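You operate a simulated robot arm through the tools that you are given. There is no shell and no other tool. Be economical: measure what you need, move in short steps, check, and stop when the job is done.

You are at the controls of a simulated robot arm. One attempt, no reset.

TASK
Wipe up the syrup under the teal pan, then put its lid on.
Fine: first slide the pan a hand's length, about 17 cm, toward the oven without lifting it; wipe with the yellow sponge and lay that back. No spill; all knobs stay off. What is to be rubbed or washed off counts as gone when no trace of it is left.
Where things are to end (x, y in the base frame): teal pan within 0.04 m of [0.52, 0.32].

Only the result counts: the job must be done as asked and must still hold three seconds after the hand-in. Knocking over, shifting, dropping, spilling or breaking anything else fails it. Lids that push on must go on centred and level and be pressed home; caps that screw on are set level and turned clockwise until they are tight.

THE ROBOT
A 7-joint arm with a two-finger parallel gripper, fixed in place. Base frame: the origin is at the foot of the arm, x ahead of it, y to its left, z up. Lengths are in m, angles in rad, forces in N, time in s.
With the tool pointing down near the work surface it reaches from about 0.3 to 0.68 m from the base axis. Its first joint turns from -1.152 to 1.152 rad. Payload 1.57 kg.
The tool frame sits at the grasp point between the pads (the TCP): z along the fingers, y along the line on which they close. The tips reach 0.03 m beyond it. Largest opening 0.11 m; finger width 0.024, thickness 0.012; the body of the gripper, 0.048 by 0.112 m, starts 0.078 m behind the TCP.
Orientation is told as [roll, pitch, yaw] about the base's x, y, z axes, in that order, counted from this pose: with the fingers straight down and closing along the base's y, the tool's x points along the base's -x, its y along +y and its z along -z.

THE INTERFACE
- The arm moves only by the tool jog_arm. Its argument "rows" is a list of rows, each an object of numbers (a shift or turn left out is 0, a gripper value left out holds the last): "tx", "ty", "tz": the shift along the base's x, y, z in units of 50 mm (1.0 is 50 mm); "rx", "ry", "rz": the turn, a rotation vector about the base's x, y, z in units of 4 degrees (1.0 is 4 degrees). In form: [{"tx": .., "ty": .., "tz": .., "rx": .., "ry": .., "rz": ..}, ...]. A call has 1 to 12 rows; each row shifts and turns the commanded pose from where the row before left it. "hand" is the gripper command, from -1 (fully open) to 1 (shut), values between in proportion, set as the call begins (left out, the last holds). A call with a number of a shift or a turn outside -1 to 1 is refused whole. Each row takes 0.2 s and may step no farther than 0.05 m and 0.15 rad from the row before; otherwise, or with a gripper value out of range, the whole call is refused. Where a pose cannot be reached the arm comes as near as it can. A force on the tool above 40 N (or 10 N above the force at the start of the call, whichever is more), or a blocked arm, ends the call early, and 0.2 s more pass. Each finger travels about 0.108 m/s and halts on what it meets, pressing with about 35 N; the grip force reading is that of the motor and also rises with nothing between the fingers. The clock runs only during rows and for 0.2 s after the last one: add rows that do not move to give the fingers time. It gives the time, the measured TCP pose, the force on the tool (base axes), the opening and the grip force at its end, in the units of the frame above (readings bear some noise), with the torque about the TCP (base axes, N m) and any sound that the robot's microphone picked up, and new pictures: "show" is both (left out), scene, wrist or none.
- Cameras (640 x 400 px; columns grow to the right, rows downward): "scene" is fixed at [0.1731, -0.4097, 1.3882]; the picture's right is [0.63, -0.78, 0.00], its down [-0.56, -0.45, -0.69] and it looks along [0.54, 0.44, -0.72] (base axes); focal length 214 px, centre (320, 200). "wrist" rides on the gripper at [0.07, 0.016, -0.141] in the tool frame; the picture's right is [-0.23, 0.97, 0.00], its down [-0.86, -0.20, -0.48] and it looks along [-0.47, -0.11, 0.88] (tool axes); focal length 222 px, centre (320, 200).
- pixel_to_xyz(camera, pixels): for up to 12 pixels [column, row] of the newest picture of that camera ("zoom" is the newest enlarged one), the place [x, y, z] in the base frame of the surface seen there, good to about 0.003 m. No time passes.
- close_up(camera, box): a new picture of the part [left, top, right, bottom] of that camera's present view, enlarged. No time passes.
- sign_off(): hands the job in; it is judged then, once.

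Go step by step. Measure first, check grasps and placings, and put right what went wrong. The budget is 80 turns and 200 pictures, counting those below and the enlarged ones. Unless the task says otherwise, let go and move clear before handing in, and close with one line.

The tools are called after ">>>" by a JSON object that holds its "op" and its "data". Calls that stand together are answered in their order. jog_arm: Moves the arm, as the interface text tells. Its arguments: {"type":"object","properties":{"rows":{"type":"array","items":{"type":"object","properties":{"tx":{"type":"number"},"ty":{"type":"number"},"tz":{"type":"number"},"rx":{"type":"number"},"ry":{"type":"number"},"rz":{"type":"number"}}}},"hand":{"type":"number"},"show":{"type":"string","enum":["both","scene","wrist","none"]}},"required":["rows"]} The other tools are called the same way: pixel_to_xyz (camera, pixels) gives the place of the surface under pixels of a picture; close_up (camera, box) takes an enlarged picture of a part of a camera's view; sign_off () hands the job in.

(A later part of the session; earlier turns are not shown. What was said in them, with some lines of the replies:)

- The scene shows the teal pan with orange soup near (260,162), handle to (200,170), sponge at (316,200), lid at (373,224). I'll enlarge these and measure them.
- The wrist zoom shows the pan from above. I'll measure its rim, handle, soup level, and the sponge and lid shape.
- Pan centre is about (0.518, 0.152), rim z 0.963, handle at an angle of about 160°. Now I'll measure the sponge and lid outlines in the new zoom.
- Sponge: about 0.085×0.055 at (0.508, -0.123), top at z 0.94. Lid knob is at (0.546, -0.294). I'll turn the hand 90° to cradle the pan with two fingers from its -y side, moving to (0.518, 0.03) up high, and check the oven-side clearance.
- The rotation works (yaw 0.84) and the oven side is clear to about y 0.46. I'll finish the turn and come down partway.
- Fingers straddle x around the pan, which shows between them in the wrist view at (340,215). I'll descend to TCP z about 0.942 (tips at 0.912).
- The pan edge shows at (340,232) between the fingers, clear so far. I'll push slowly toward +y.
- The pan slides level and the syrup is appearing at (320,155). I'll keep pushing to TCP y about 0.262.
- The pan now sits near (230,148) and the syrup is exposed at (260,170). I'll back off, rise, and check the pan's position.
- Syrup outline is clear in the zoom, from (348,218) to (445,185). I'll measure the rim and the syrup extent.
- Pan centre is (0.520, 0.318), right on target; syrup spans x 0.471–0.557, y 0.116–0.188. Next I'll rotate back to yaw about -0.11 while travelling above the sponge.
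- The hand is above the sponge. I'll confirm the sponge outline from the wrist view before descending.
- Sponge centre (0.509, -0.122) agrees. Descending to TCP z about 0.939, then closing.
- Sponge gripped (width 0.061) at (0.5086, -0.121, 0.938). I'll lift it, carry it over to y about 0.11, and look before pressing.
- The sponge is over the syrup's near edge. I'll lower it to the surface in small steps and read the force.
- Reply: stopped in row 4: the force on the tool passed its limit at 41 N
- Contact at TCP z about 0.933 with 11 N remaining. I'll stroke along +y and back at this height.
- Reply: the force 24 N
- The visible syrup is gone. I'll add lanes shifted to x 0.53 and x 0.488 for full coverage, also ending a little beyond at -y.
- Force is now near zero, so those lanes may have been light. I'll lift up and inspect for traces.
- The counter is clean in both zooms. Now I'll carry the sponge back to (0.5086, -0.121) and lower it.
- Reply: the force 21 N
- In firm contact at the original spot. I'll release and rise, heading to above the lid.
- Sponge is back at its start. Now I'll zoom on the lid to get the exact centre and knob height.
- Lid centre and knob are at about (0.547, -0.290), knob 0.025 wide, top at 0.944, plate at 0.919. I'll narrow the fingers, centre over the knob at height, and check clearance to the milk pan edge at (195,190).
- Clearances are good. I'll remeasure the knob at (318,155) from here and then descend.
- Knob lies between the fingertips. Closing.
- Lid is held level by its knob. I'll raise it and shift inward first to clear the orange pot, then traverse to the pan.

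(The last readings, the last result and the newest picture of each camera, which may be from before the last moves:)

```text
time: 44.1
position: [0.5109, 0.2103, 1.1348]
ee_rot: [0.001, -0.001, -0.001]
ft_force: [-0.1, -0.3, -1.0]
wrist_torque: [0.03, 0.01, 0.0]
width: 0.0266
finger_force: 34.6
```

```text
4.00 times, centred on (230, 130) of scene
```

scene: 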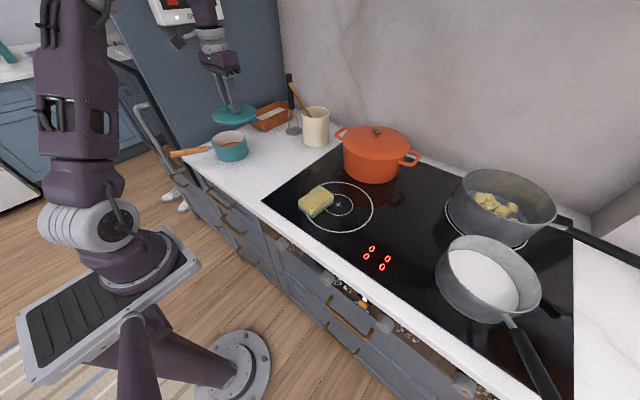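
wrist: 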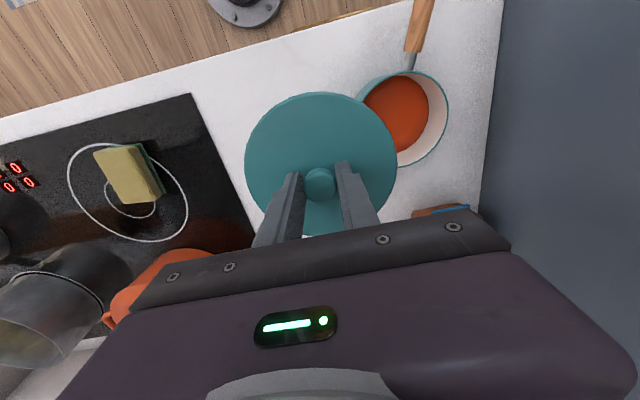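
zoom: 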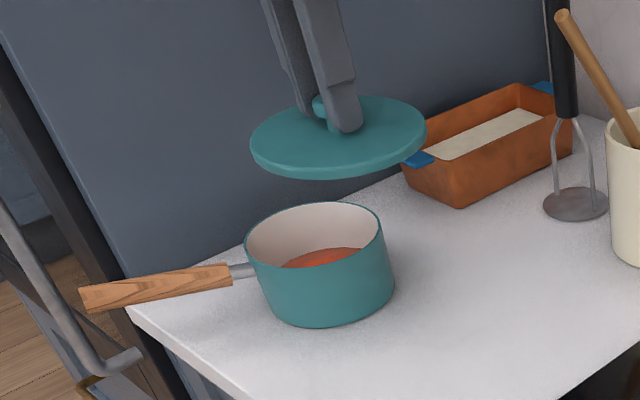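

Lid hangs level over the pan's edge. I'll measure rim points and lid edge points to find the precise offset.

>>> {"op": "pixel_to_xyz", "data": {"camera": "zoom", "pixels": [[247, 243], [379, 226], [300, 206], [345, 204], [270, 262], [325, 269], [362, 257], [254, 145], [423, 130], [300, 172], [380, 166], [335, 178]]}}

>>> {"op": "pixel_to_xyz", "data": {"camera": "wrist", "pixels": [[247, 160], [395, 160], [320, 94], [433, 82], [446, 110], [430, 148], [400, 163], [364, 90], [405, 72]]}}

```text
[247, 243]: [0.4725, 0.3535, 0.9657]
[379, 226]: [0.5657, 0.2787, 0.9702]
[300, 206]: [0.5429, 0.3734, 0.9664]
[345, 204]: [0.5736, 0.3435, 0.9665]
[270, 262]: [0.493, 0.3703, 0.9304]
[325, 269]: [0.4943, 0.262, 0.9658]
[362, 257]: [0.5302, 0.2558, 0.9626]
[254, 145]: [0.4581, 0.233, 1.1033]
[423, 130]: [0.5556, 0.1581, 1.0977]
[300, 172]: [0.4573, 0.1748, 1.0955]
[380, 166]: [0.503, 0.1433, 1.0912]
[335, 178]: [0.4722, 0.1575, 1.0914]
```

```text
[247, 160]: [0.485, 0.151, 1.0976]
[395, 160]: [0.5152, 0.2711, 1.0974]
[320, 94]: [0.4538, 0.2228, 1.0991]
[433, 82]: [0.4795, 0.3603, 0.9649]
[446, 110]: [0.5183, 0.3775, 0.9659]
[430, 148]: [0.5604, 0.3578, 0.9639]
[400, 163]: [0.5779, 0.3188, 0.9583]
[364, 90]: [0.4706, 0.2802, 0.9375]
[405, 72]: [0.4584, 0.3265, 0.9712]
```

Rim fits a circle centred (0.519, 0.317), r 0.060; the lid centre is about (+0.0015, -0.0015) from the TCP. I'll move to (0.5175, 0.3185) and lower to hover just above.

>>> {"op": "jog_arm", "data": {"rows": [{"ty": 0.7, "tx": 0.13}, {"ty": 0.8}, {"ty": 0.66}, {}, {"tz": -0.6}, {"tz": -0.6}, {"tz": -0.6}, {"tz": -0.1}, {}]}}

>>> {"op": "close_up", "data": {"camera": "scene", "box": [170, 90, 290, 170]}}

```text
time: 46.1
position: [0.5179, 0.3172, 1.0407]
ee_rot: [0.0, -0.003, -0.001]
ft_force: [0.3, 1.0, -0.4]
wrist_torque: [-0.03, -0.01, 0.01]
width: 0.0266
finger_force: 35.4
```

scene: 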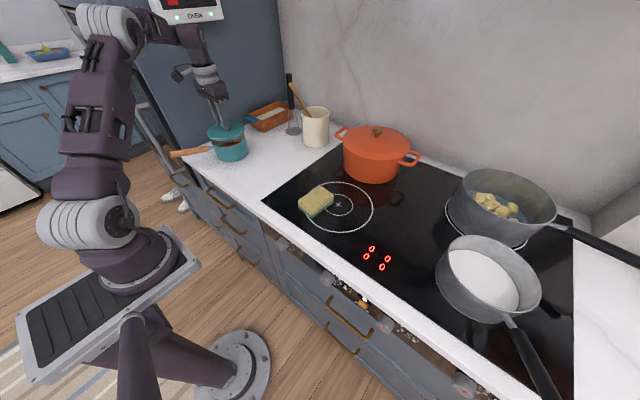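
wrist: 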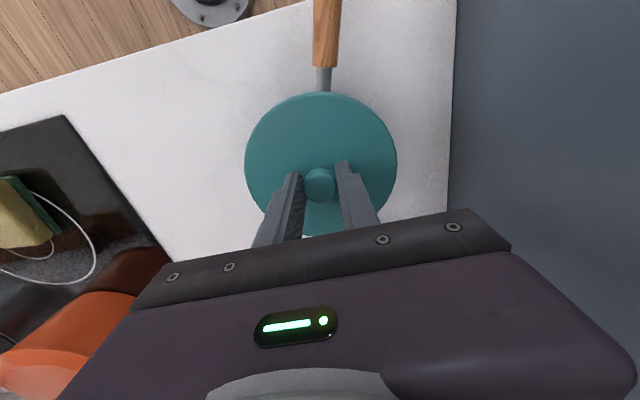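

```text
5.00 times, centred on (230, 130) of scene
```

zoom: 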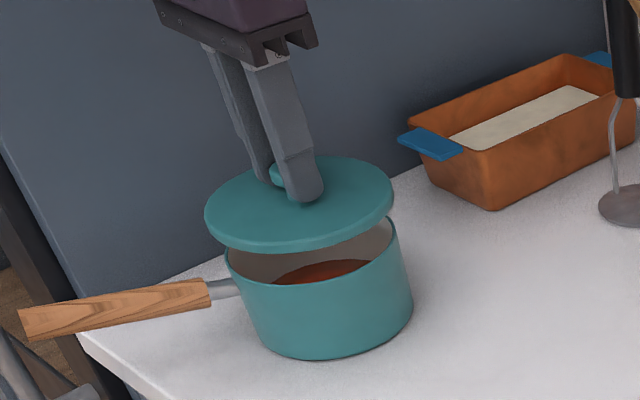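

Lid hovers about 3 cm above the rim. I'll measure both edges in this view to compare centres.

>>> {"op": "pixel_to_xyz", "data": {"camera": "zoom", "pixels": [[208, 215], [391, 200], [235, 188], [345, 160], [375, 172], [250, 240], [310, 243], [365, 225], [396, 232], [229, 270], [400, 300], [247, 330]]}}

>>> {"op": "pixel_to_xyz", "data": {"camera": "wrist", "pixels": [[247, 160], [395, 160], [320, 94], [268, 112], [372, 112], [255, 190], [385, 190]]}}

>>> {"op": "close_up", "data": {"camera": "wrist", "box": [230, 70, 410, 250]}}

```text
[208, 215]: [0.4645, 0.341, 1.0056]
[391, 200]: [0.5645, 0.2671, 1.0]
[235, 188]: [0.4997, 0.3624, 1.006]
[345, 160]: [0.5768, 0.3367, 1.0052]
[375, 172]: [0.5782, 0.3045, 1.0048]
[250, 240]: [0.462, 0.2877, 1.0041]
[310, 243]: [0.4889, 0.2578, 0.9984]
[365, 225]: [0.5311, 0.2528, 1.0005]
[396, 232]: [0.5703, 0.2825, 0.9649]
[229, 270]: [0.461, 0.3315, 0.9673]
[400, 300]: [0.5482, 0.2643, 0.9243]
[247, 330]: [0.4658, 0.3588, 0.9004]
```

```text
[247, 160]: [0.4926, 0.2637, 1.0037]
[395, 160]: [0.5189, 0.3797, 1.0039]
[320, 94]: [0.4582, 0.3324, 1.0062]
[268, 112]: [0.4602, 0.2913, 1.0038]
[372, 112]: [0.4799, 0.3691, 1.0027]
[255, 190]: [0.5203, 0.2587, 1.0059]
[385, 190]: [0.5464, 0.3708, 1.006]
```

```text
2.22 times, centred on (320, 160) of wrist
```

zoom: 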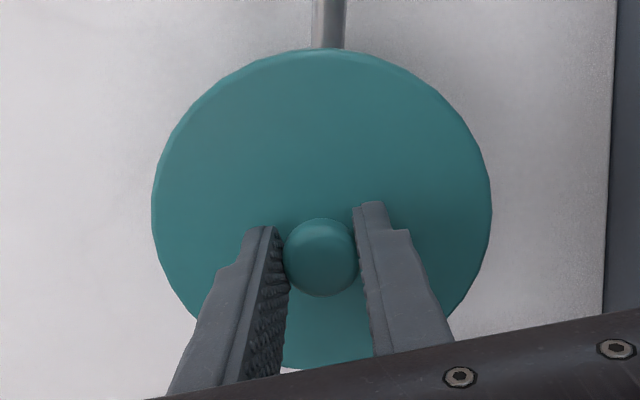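

Lid centre fits (0.519, 0.3165), matching the pan within measurement error. I'll lower slowly, watching force.

>>> {"op": "jog_arm", "data": {"rows": [{"tz": -0.2}, {"tz": -0.1}, {"tz": -0.08}, {"tz": -0.06}, {}], "show": "none"}}

```text
time: 47.3
position: [0.5183, 0.3179, 1.0173]
ee_rot: [0.0, -0.004, 0.0]
ft_force: [-0.3, -0.2, -0.4]
wrist_torque: [0.01, -0.04, 0.01]
width: 0.0267
finger_force: 34.5
```

>>> {"op": "jog_arm", "data": {"rows": [{"tz": -0.04}, {"tz": -0.04}, {"tz": -0.04}, {}], "show": "scene"}}

>>> {"op": "close_up", "data": {"camera": "scene", "box": [190, 110, 270, 165]}}

```text
time: 48.3
position: [0.5176, 0.3193, 1.0112]
ee_rot: [-0.001, -0.005, -0.002]
ft_force: [-0.5, -0.3, 15.6]
wrist_torque: [-0.03, 0.37, 0.09]
width: 0.0266
finger_force: 35.2
```

scene: 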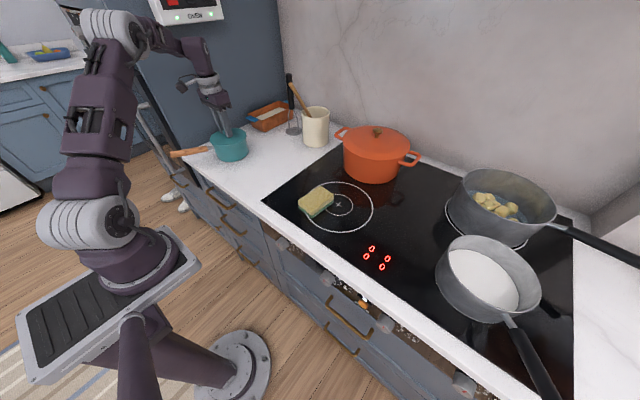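

```text
7.27 times, centred on (230, 138) of scene
```

zoom: 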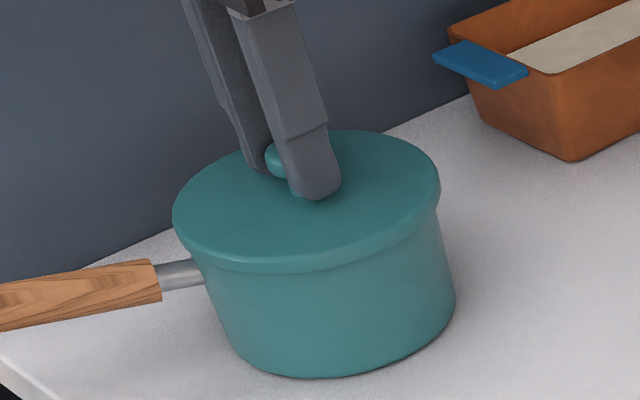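

Lid rests evenly on the rim at 1.011 with 15.6 N. I'll press a bit more to be sure it is home.

>>> {"op": "jog_arm", "data": {"rows": [{"tz": -0.02}, {"tz": -0.02}, {}], "show": "none"}}

```text
time: 49.1
position: [0.5176, 0.3187, 1.0097]
ee_rot: [0.002, -0.006, 0.001]
ft_force: [3.7, 4.3, 24.2]
wrist_torque: [0.05, -0.19, 0.13]
width: 0.0266
finger_force: 35.1
```

Force is up to 24 N with no further travel to speak of. I'll ease off, release, rise and inspect.

>>> {"op": "jog_arm", "data": {"rows": [{"tz": 0.03}, {}, {}], "hand": 0.2, "show": "none"}}

>>> {"op": "jog_arm", "data": {"rows": [{"tz": 0.3}, {"tz": 0.6}, {"tz": 0.8}, {}]}}

>>> {"op": "close_up", "data": {"camera": "scene", "box": [190, 110, 270, 165]}}

>>> {"op": "pixel_to_xyz", "data": {"camera": "zoom", "pixels": [[180, 215], [432, 185], [300, 155], [400, 145], [230, 250], [320, 255], [400, 225], [240, 180], [340, 220], [390, 190]]}}

```text
time: 49.9
position: [0.5176, 0.318, 1.0087]
ee_rot: [0.0, -0.002, -0.002]
ft_force: [0.7, -0.1, 0.3]
wrist_torque: [0.05, 0.0, 0.02]
width: 0.0439
finger_force: 0.1
```

```text
time: 50.9
position: [0.5165, 0.3178, 1.0963]
ee_rot: [0.0, -0.005, 0.0]
ft_force: [-0.2, -0.1, -0.1]
wrist_torque: [-0.05, 0.01, -0.01]
width: 0.0441
finger_force: 0.0
```

scene: 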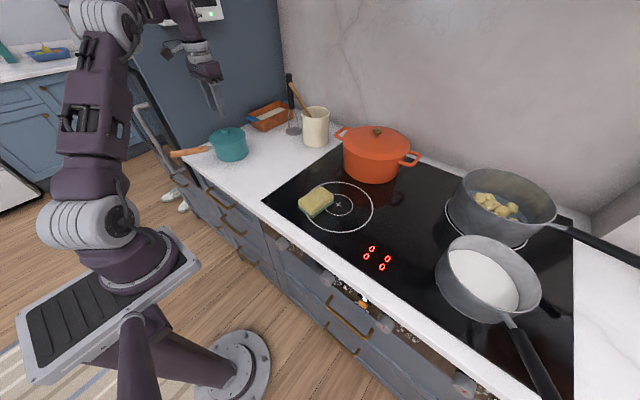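
wrist: 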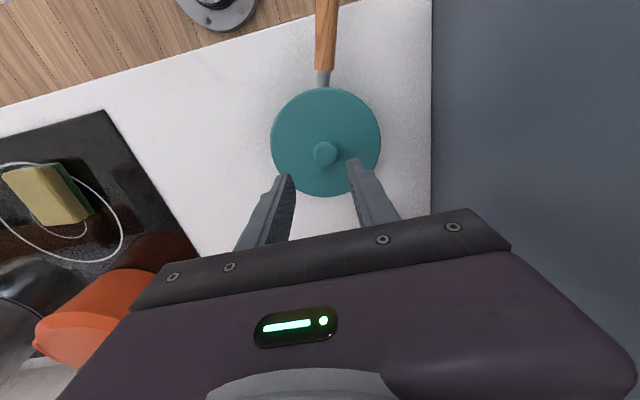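

```text
7.27 times, centred on (230, 138) of scene
```

zoom: 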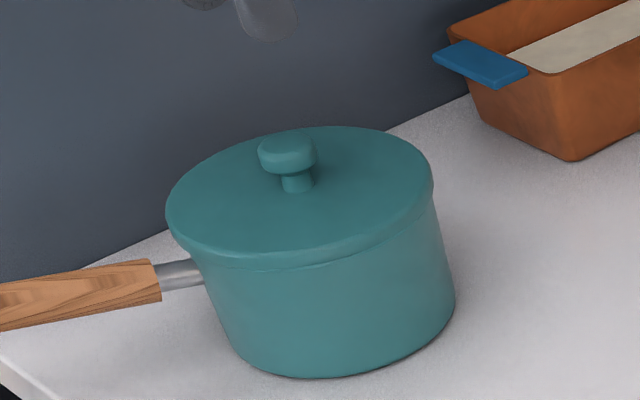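

```text
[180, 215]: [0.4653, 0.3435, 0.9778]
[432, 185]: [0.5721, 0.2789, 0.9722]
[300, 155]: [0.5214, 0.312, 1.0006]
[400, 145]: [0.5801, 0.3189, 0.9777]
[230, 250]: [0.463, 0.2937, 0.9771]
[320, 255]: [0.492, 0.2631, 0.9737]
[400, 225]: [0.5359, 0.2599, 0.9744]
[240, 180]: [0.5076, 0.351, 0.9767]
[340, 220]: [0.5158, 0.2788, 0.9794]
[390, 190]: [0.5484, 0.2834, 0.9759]
```

After release the lid shifted about 1 px left (edges 166/433 vs 173/440), so I must check centring and level carefully with closer views.

>>> {"op": "close_up", "data": {"camera": "wrist", "box": [246, 75, 406, 215]}}

>>> {"op": "pixel_to_xyz", "data": {"camera": "wrist", "pixels": [[274, 140], [379, 140], [326, 90], [326, 193], [290, 105], [360, 105], [325, 152], [300, 140], [350, 140], [325, 110], [326, 180]]}}

>>> {"op": "close_up", "data": {"camera": "scene", "box": [205, 120, 255, 160]}}

```text
2.86 times, centred on (326, 145) of wrist
```

zoom: 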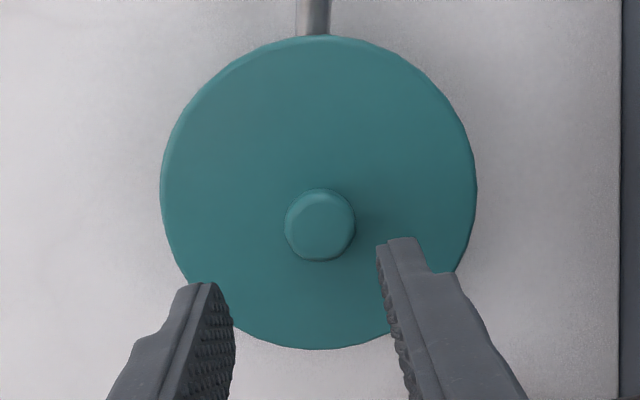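

```text
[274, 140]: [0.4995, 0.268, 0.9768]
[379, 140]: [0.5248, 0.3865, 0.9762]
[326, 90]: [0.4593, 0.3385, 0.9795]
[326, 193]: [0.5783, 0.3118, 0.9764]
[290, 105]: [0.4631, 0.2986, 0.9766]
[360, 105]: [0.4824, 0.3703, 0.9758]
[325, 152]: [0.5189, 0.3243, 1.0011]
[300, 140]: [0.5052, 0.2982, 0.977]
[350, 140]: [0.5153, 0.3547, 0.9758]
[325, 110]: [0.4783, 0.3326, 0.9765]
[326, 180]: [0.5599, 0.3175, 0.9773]
```

```text
10.00 times, centred on (230, 140) of scene
```

zoom: 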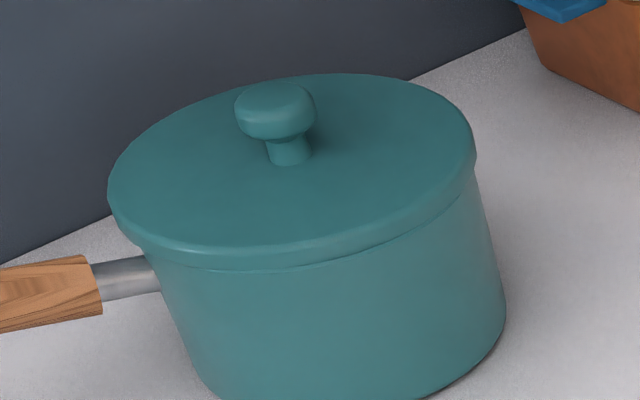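

Lid is level (top 0.976–0.977 everywhere) but may have moved ~5 mm in +y at release. I'll measure pan wall and lid side points in this zoom to compare centres.

>>> {"op": "pixel_to_xyz", "data": {"camera": "zoom", "pixels": [[180, 300], [210, 310], [250, 315], [290, 315], [330, 310], [370, 300], [410, 285], [450, 260], [475, 230], [485, 215], [230, 330], [350, 330]]}}

>>> {"op": "pixel_to_xyz", "data": {"camera": "zoom", "pixels": [[116, 212], [130, 230], [160, 248], [200, 258], [240, 260], [280, 258], [320, 252], [360, 240], [400, 225], [440, 200], [465, 175], [472, 160]]}}

```text
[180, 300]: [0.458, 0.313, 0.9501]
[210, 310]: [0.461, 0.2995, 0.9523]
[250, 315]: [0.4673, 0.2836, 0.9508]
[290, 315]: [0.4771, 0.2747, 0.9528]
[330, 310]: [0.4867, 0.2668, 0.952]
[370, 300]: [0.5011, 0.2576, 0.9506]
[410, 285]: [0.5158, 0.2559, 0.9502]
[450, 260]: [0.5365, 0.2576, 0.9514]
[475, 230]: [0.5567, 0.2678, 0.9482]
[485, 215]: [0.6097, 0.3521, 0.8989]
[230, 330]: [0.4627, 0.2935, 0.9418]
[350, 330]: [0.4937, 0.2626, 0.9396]
```

```text
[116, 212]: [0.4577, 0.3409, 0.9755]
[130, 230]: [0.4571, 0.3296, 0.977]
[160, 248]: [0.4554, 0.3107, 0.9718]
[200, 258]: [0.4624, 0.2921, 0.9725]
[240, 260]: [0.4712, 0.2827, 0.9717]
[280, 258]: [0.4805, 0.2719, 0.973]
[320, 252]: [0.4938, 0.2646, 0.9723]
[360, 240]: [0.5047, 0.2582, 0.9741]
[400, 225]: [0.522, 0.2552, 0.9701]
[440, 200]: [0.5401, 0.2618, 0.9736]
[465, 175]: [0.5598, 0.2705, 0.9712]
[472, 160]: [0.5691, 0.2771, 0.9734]
```

Pan wall fits centre (0.519, 0.317); lid side fits about (0.520, 0.3205): roughly 3.5 mm off in y. I'll re-close on the knob without downward load to recentre it, then release gently.

>>> {"op": "jog_arm", "data": {"rows": [{"tz": -0.6, "ty": -0.02}, {"tz": -0.6}, {"tz": -0.3}, {"tz": -0.18}, {}, {}], "show": "none"}}

>>> {"op": "jog_arm", "data": {"rows": [{}, {}, {}], "hand": 0.7, "show": "wrist"}}

>>> {"op": "close_up", "data": {"camera": "scene", "box": [205, 120, 255, 160]}}

```text
time: 52.3
position: [0.518, 0.3152, 1.0108]
ee_rot: [0.0, -0.002, 0.0]
ft_force: [0.4, 0.3, 0.3]
wrist_torque: [0.0, 0.02, 0.04]
width: 0.044
finger_force: 0.2
```

```text
time: 53.1
position: [0.5168, 0.3165, 1.0115]
ee_rot: [0.001, -0.003, 0.001]
ft_force: [0.5, -0.8, -0.2]
wrist_torque: [-0.04, 0.0, 0.02]
width: 0.0267
finger_force: 35.0
```

wrist: 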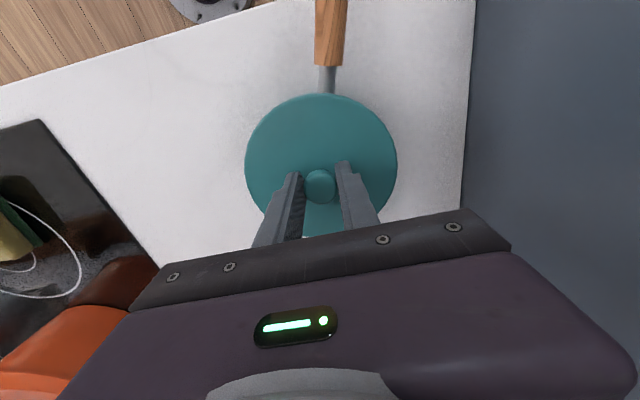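

```text
10.00 times, centred on (230, 140) of scene
```

zoom: 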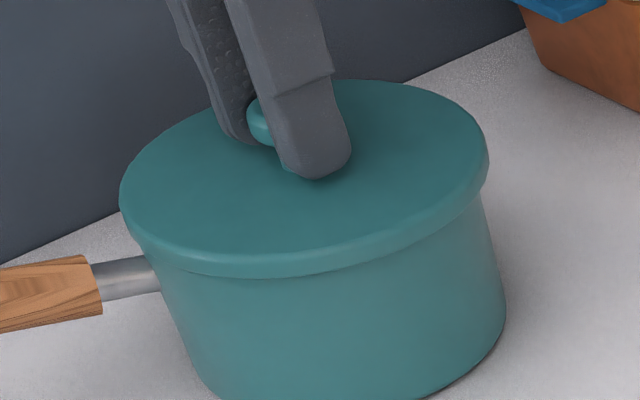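

The lid is now centred on the pan (edges 120/488 in zoom, even overhang). I'll open just a little and look for any shift.

>>> {"op": "jog_arm", "data": {"rows": [{}, {}], "hand": 0.45, "show": "none"}}

>>> {"op": "close_up", "data": {"camera": "scene", "box": [205, 120, 255, 160]}}

```text
time: 53.7
position: [0.5163, 0.317, 1.0105]
ee_rot: [0.001, -0.002, 0.0]
ft_force: [-0.1, -0.2, -1.0]
wrist_torque: [0.0, 0.01, -0.01]
width: 0.0304
finger_force: 0.1
```

```text
10.00 times, centred on (230, 140) of scene
```

zoom: 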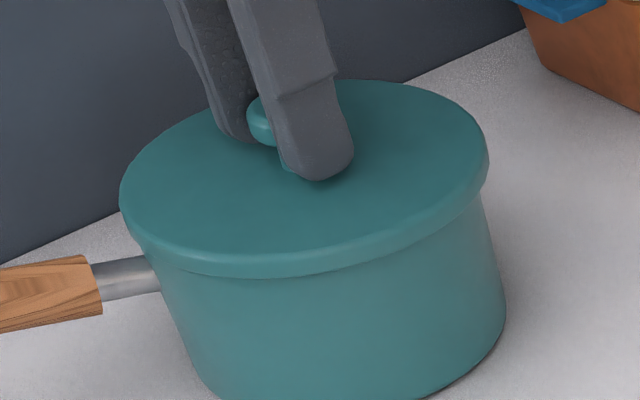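

No shift on release. Opening further and rising straight up, then moving clear.

>>> {"op": "jog_arm", "data": {"rows": [{}, {}], "hand": -0.1, "show": "none"}}

>>> {"op": "jog_arm", "data": {"rows": [{"tz": 0.2}, {"tz": 0.4}, {"tz": 0.7}, {"tz": 0.8}, {}]}}

>>> {"op": "close_up", "data": {"camera": "scene", "box": [205, 120, 255, 160]}}

>>> {"op": "pixel_to_xyz", "data": {"camera": "zoom", "pixels": [[128, 215], [150, 240], [180, 255], [220, 265], [260, 267], [300, 263], [340, 256], [380, 244], [420, 226], [455, 202], [475, 180], [300, 200]]}}

```text
time: 54.3
position: [0.517, 0.3163, 1.0117]
ee_rot: [0.001, -0.004, 0.0]
ft_force: [0.6, 1.1, 0.1]
wrist_torque: [0.02, 0.0, 0.02]
width: 0.0605
finger_force: 0.1
```

```text
time: 55.5
position: [0.5168, 0.3164, 1.1169]
ee_rot: [-0.002, -0.004, 0.0]
ft_force: [0.8, -0.2, 0.3]
wrist_torque: [0.01, 0.0, 0.03]
width: 0.0605
finger_force: 0.1
```

scene: 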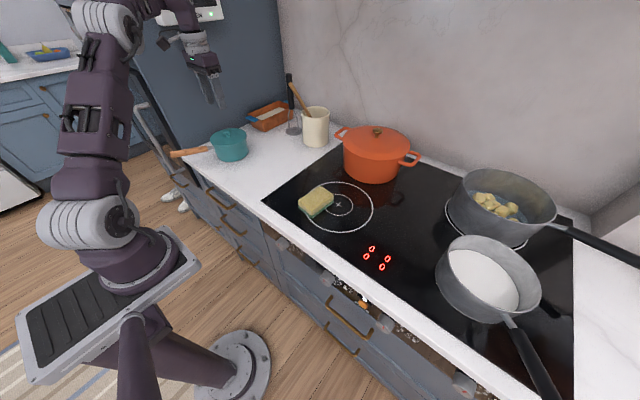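
wrist: 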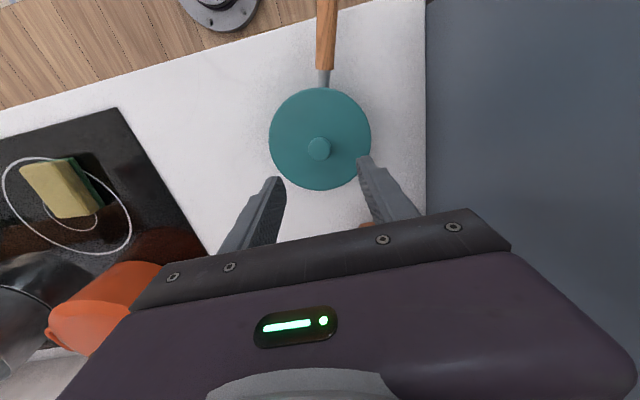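

```text
10.00 times, centred on (230, 140) of scene
```

zoom: 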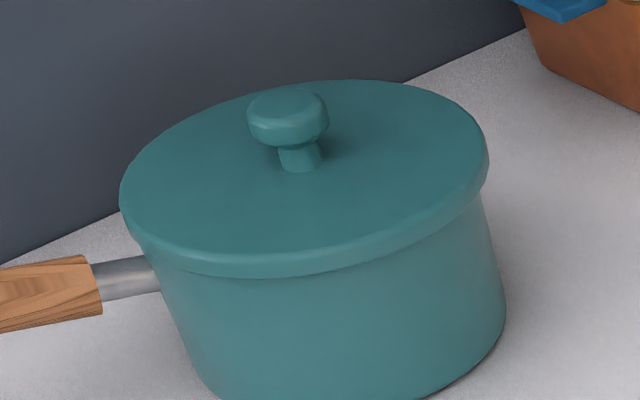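

```text
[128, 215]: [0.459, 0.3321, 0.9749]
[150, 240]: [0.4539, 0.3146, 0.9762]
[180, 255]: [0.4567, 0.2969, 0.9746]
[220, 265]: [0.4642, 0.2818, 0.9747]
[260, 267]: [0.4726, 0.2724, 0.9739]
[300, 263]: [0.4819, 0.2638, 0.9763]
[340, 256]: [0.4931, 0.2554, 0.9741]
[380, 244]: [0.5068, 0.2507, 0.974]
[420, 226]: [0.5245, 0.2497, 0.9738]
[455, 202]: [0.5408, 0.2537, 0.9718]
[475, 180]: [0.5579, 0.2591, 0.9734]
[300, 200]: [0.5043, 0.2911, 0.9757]
```

Lid is level (0.974–0.976) and within about 2 mm of centre. As a last check that it's home, I'll press straight down on the knob top with closed fingers.

>>> {"op": "jog_arm", "data": {"rows": [{}, {}, {"tz": -0.7}, {"tz": -0.7}, {"tz": -0.22}, {}], "hand": 1, "show": "none"}}

>>> {"op": "jog_arm", "data": {"rows": [{"tz": -0.04}, {"tz": -0.04}, {"tz": -0.02}, {}], "show": "none"}}

```text
time: 56.9
position: [0.5177, 0.3161, 1.0351]
ee_rot: [0.0, -0.004, 0.0]
ft_force: [1.4, -1.1, 0.2]
wrist_torque: [0.02, 0.0, 0.02]
width: 0.0001
finger_force: 20.9
```

```text
time: 57.9
position: [0.5177, 0.316, 1.03]
ee_rot: [0.003, -0.003, -0.001]
ft_force: [0.1, 0.7, 2.2]
wrist_torque: [-0.01, 0.02, 0.0]
width: 0.0
finger_force: 21.0
```

>>> {"op": "jog_arm", "data": {"rows": [{"tz": -0.02}, {"tz": -0.02}, {}], "show": "none"}}

```text
time: 58.7
position: [0.5176, 0.3173, 1.0309]
ee_rot: [0.003, -0.008, 0.001]
ft_force: [-1.3, -1.2, 32.4]
wrist_torque: [-0.03, 0.17, 0.01]
width: 0.0
finger_force: 21.5
```

The knob took 32 N with no travel, so the lid is home. I'll rise, move clear and make a final check.

>>> {"op": "jog_arm", "data": {"rows": [{"tz": 0.2}, {"tz": 0.6}, {"tz": 0.8}, {"tz": 0.8}, {"ty": -0.8, "tx": -0.4}, {"ty": -0.8, "tx": -0.4}, {"ty": -0.6, "tx": -0.4}, {}]}}

>>> {"op": "close_up", "data": {"camera": "scene", "box": [205, 120, 255, 160]}}

>>> {"op": "close_up", "data": {"camera": "scene", "box": [220, 130, 400, 240]}}

```text
time: 60.5
position: [0.4579, 0.2077, 1.1491]
ee_rot: [0.003, -0.004, -0.001]
ft_force: [0.3, 0.3, -0.1]
wrist_torque: [0.03, 0.02, 0.03]
width: 0.0
finger_force: 21.5
```

scene: 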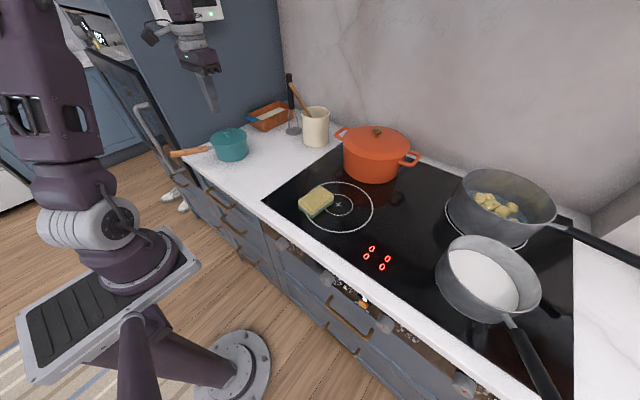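
wrist: 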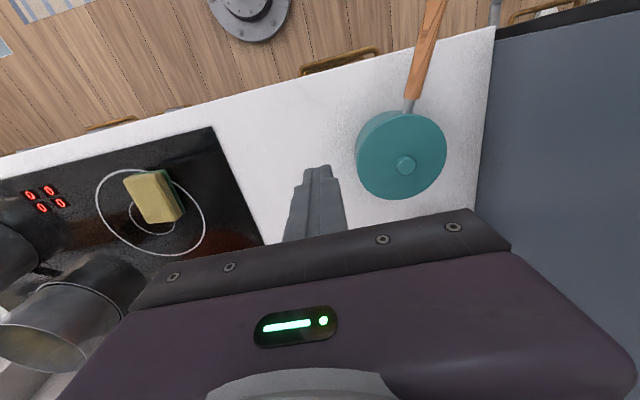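

```text
10.00 times, centred on (230, 140) of scene
```

zoom: 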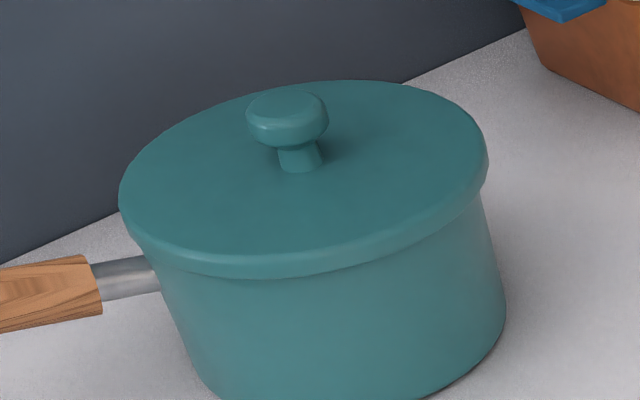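

```text
3.56 times, centred on (310, 185) of scene
```

zoom: 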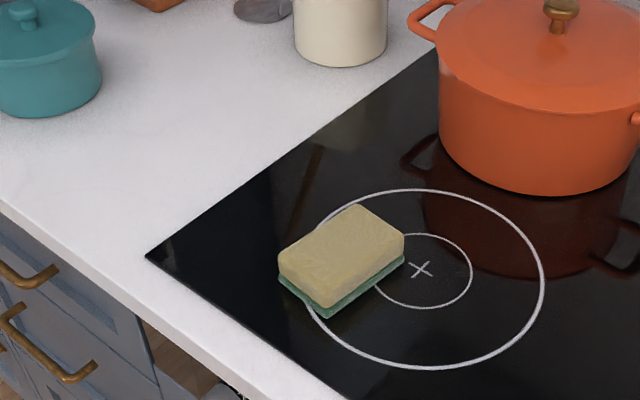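

The final zooms show the lid seated level, the counter clean, the sponge back in its place and the displays still at 0. The hand is clear, so I'm handing in.

>>> {"op": "sign_off", "data": {}}

```text
The job is handed in.
```

The pan was slid to about (0.519, 0.317) and the syrup wiped up with no trace visible. The sponge is back in its place, and the lid is on level, within about 2 mm of centre and pressed home.
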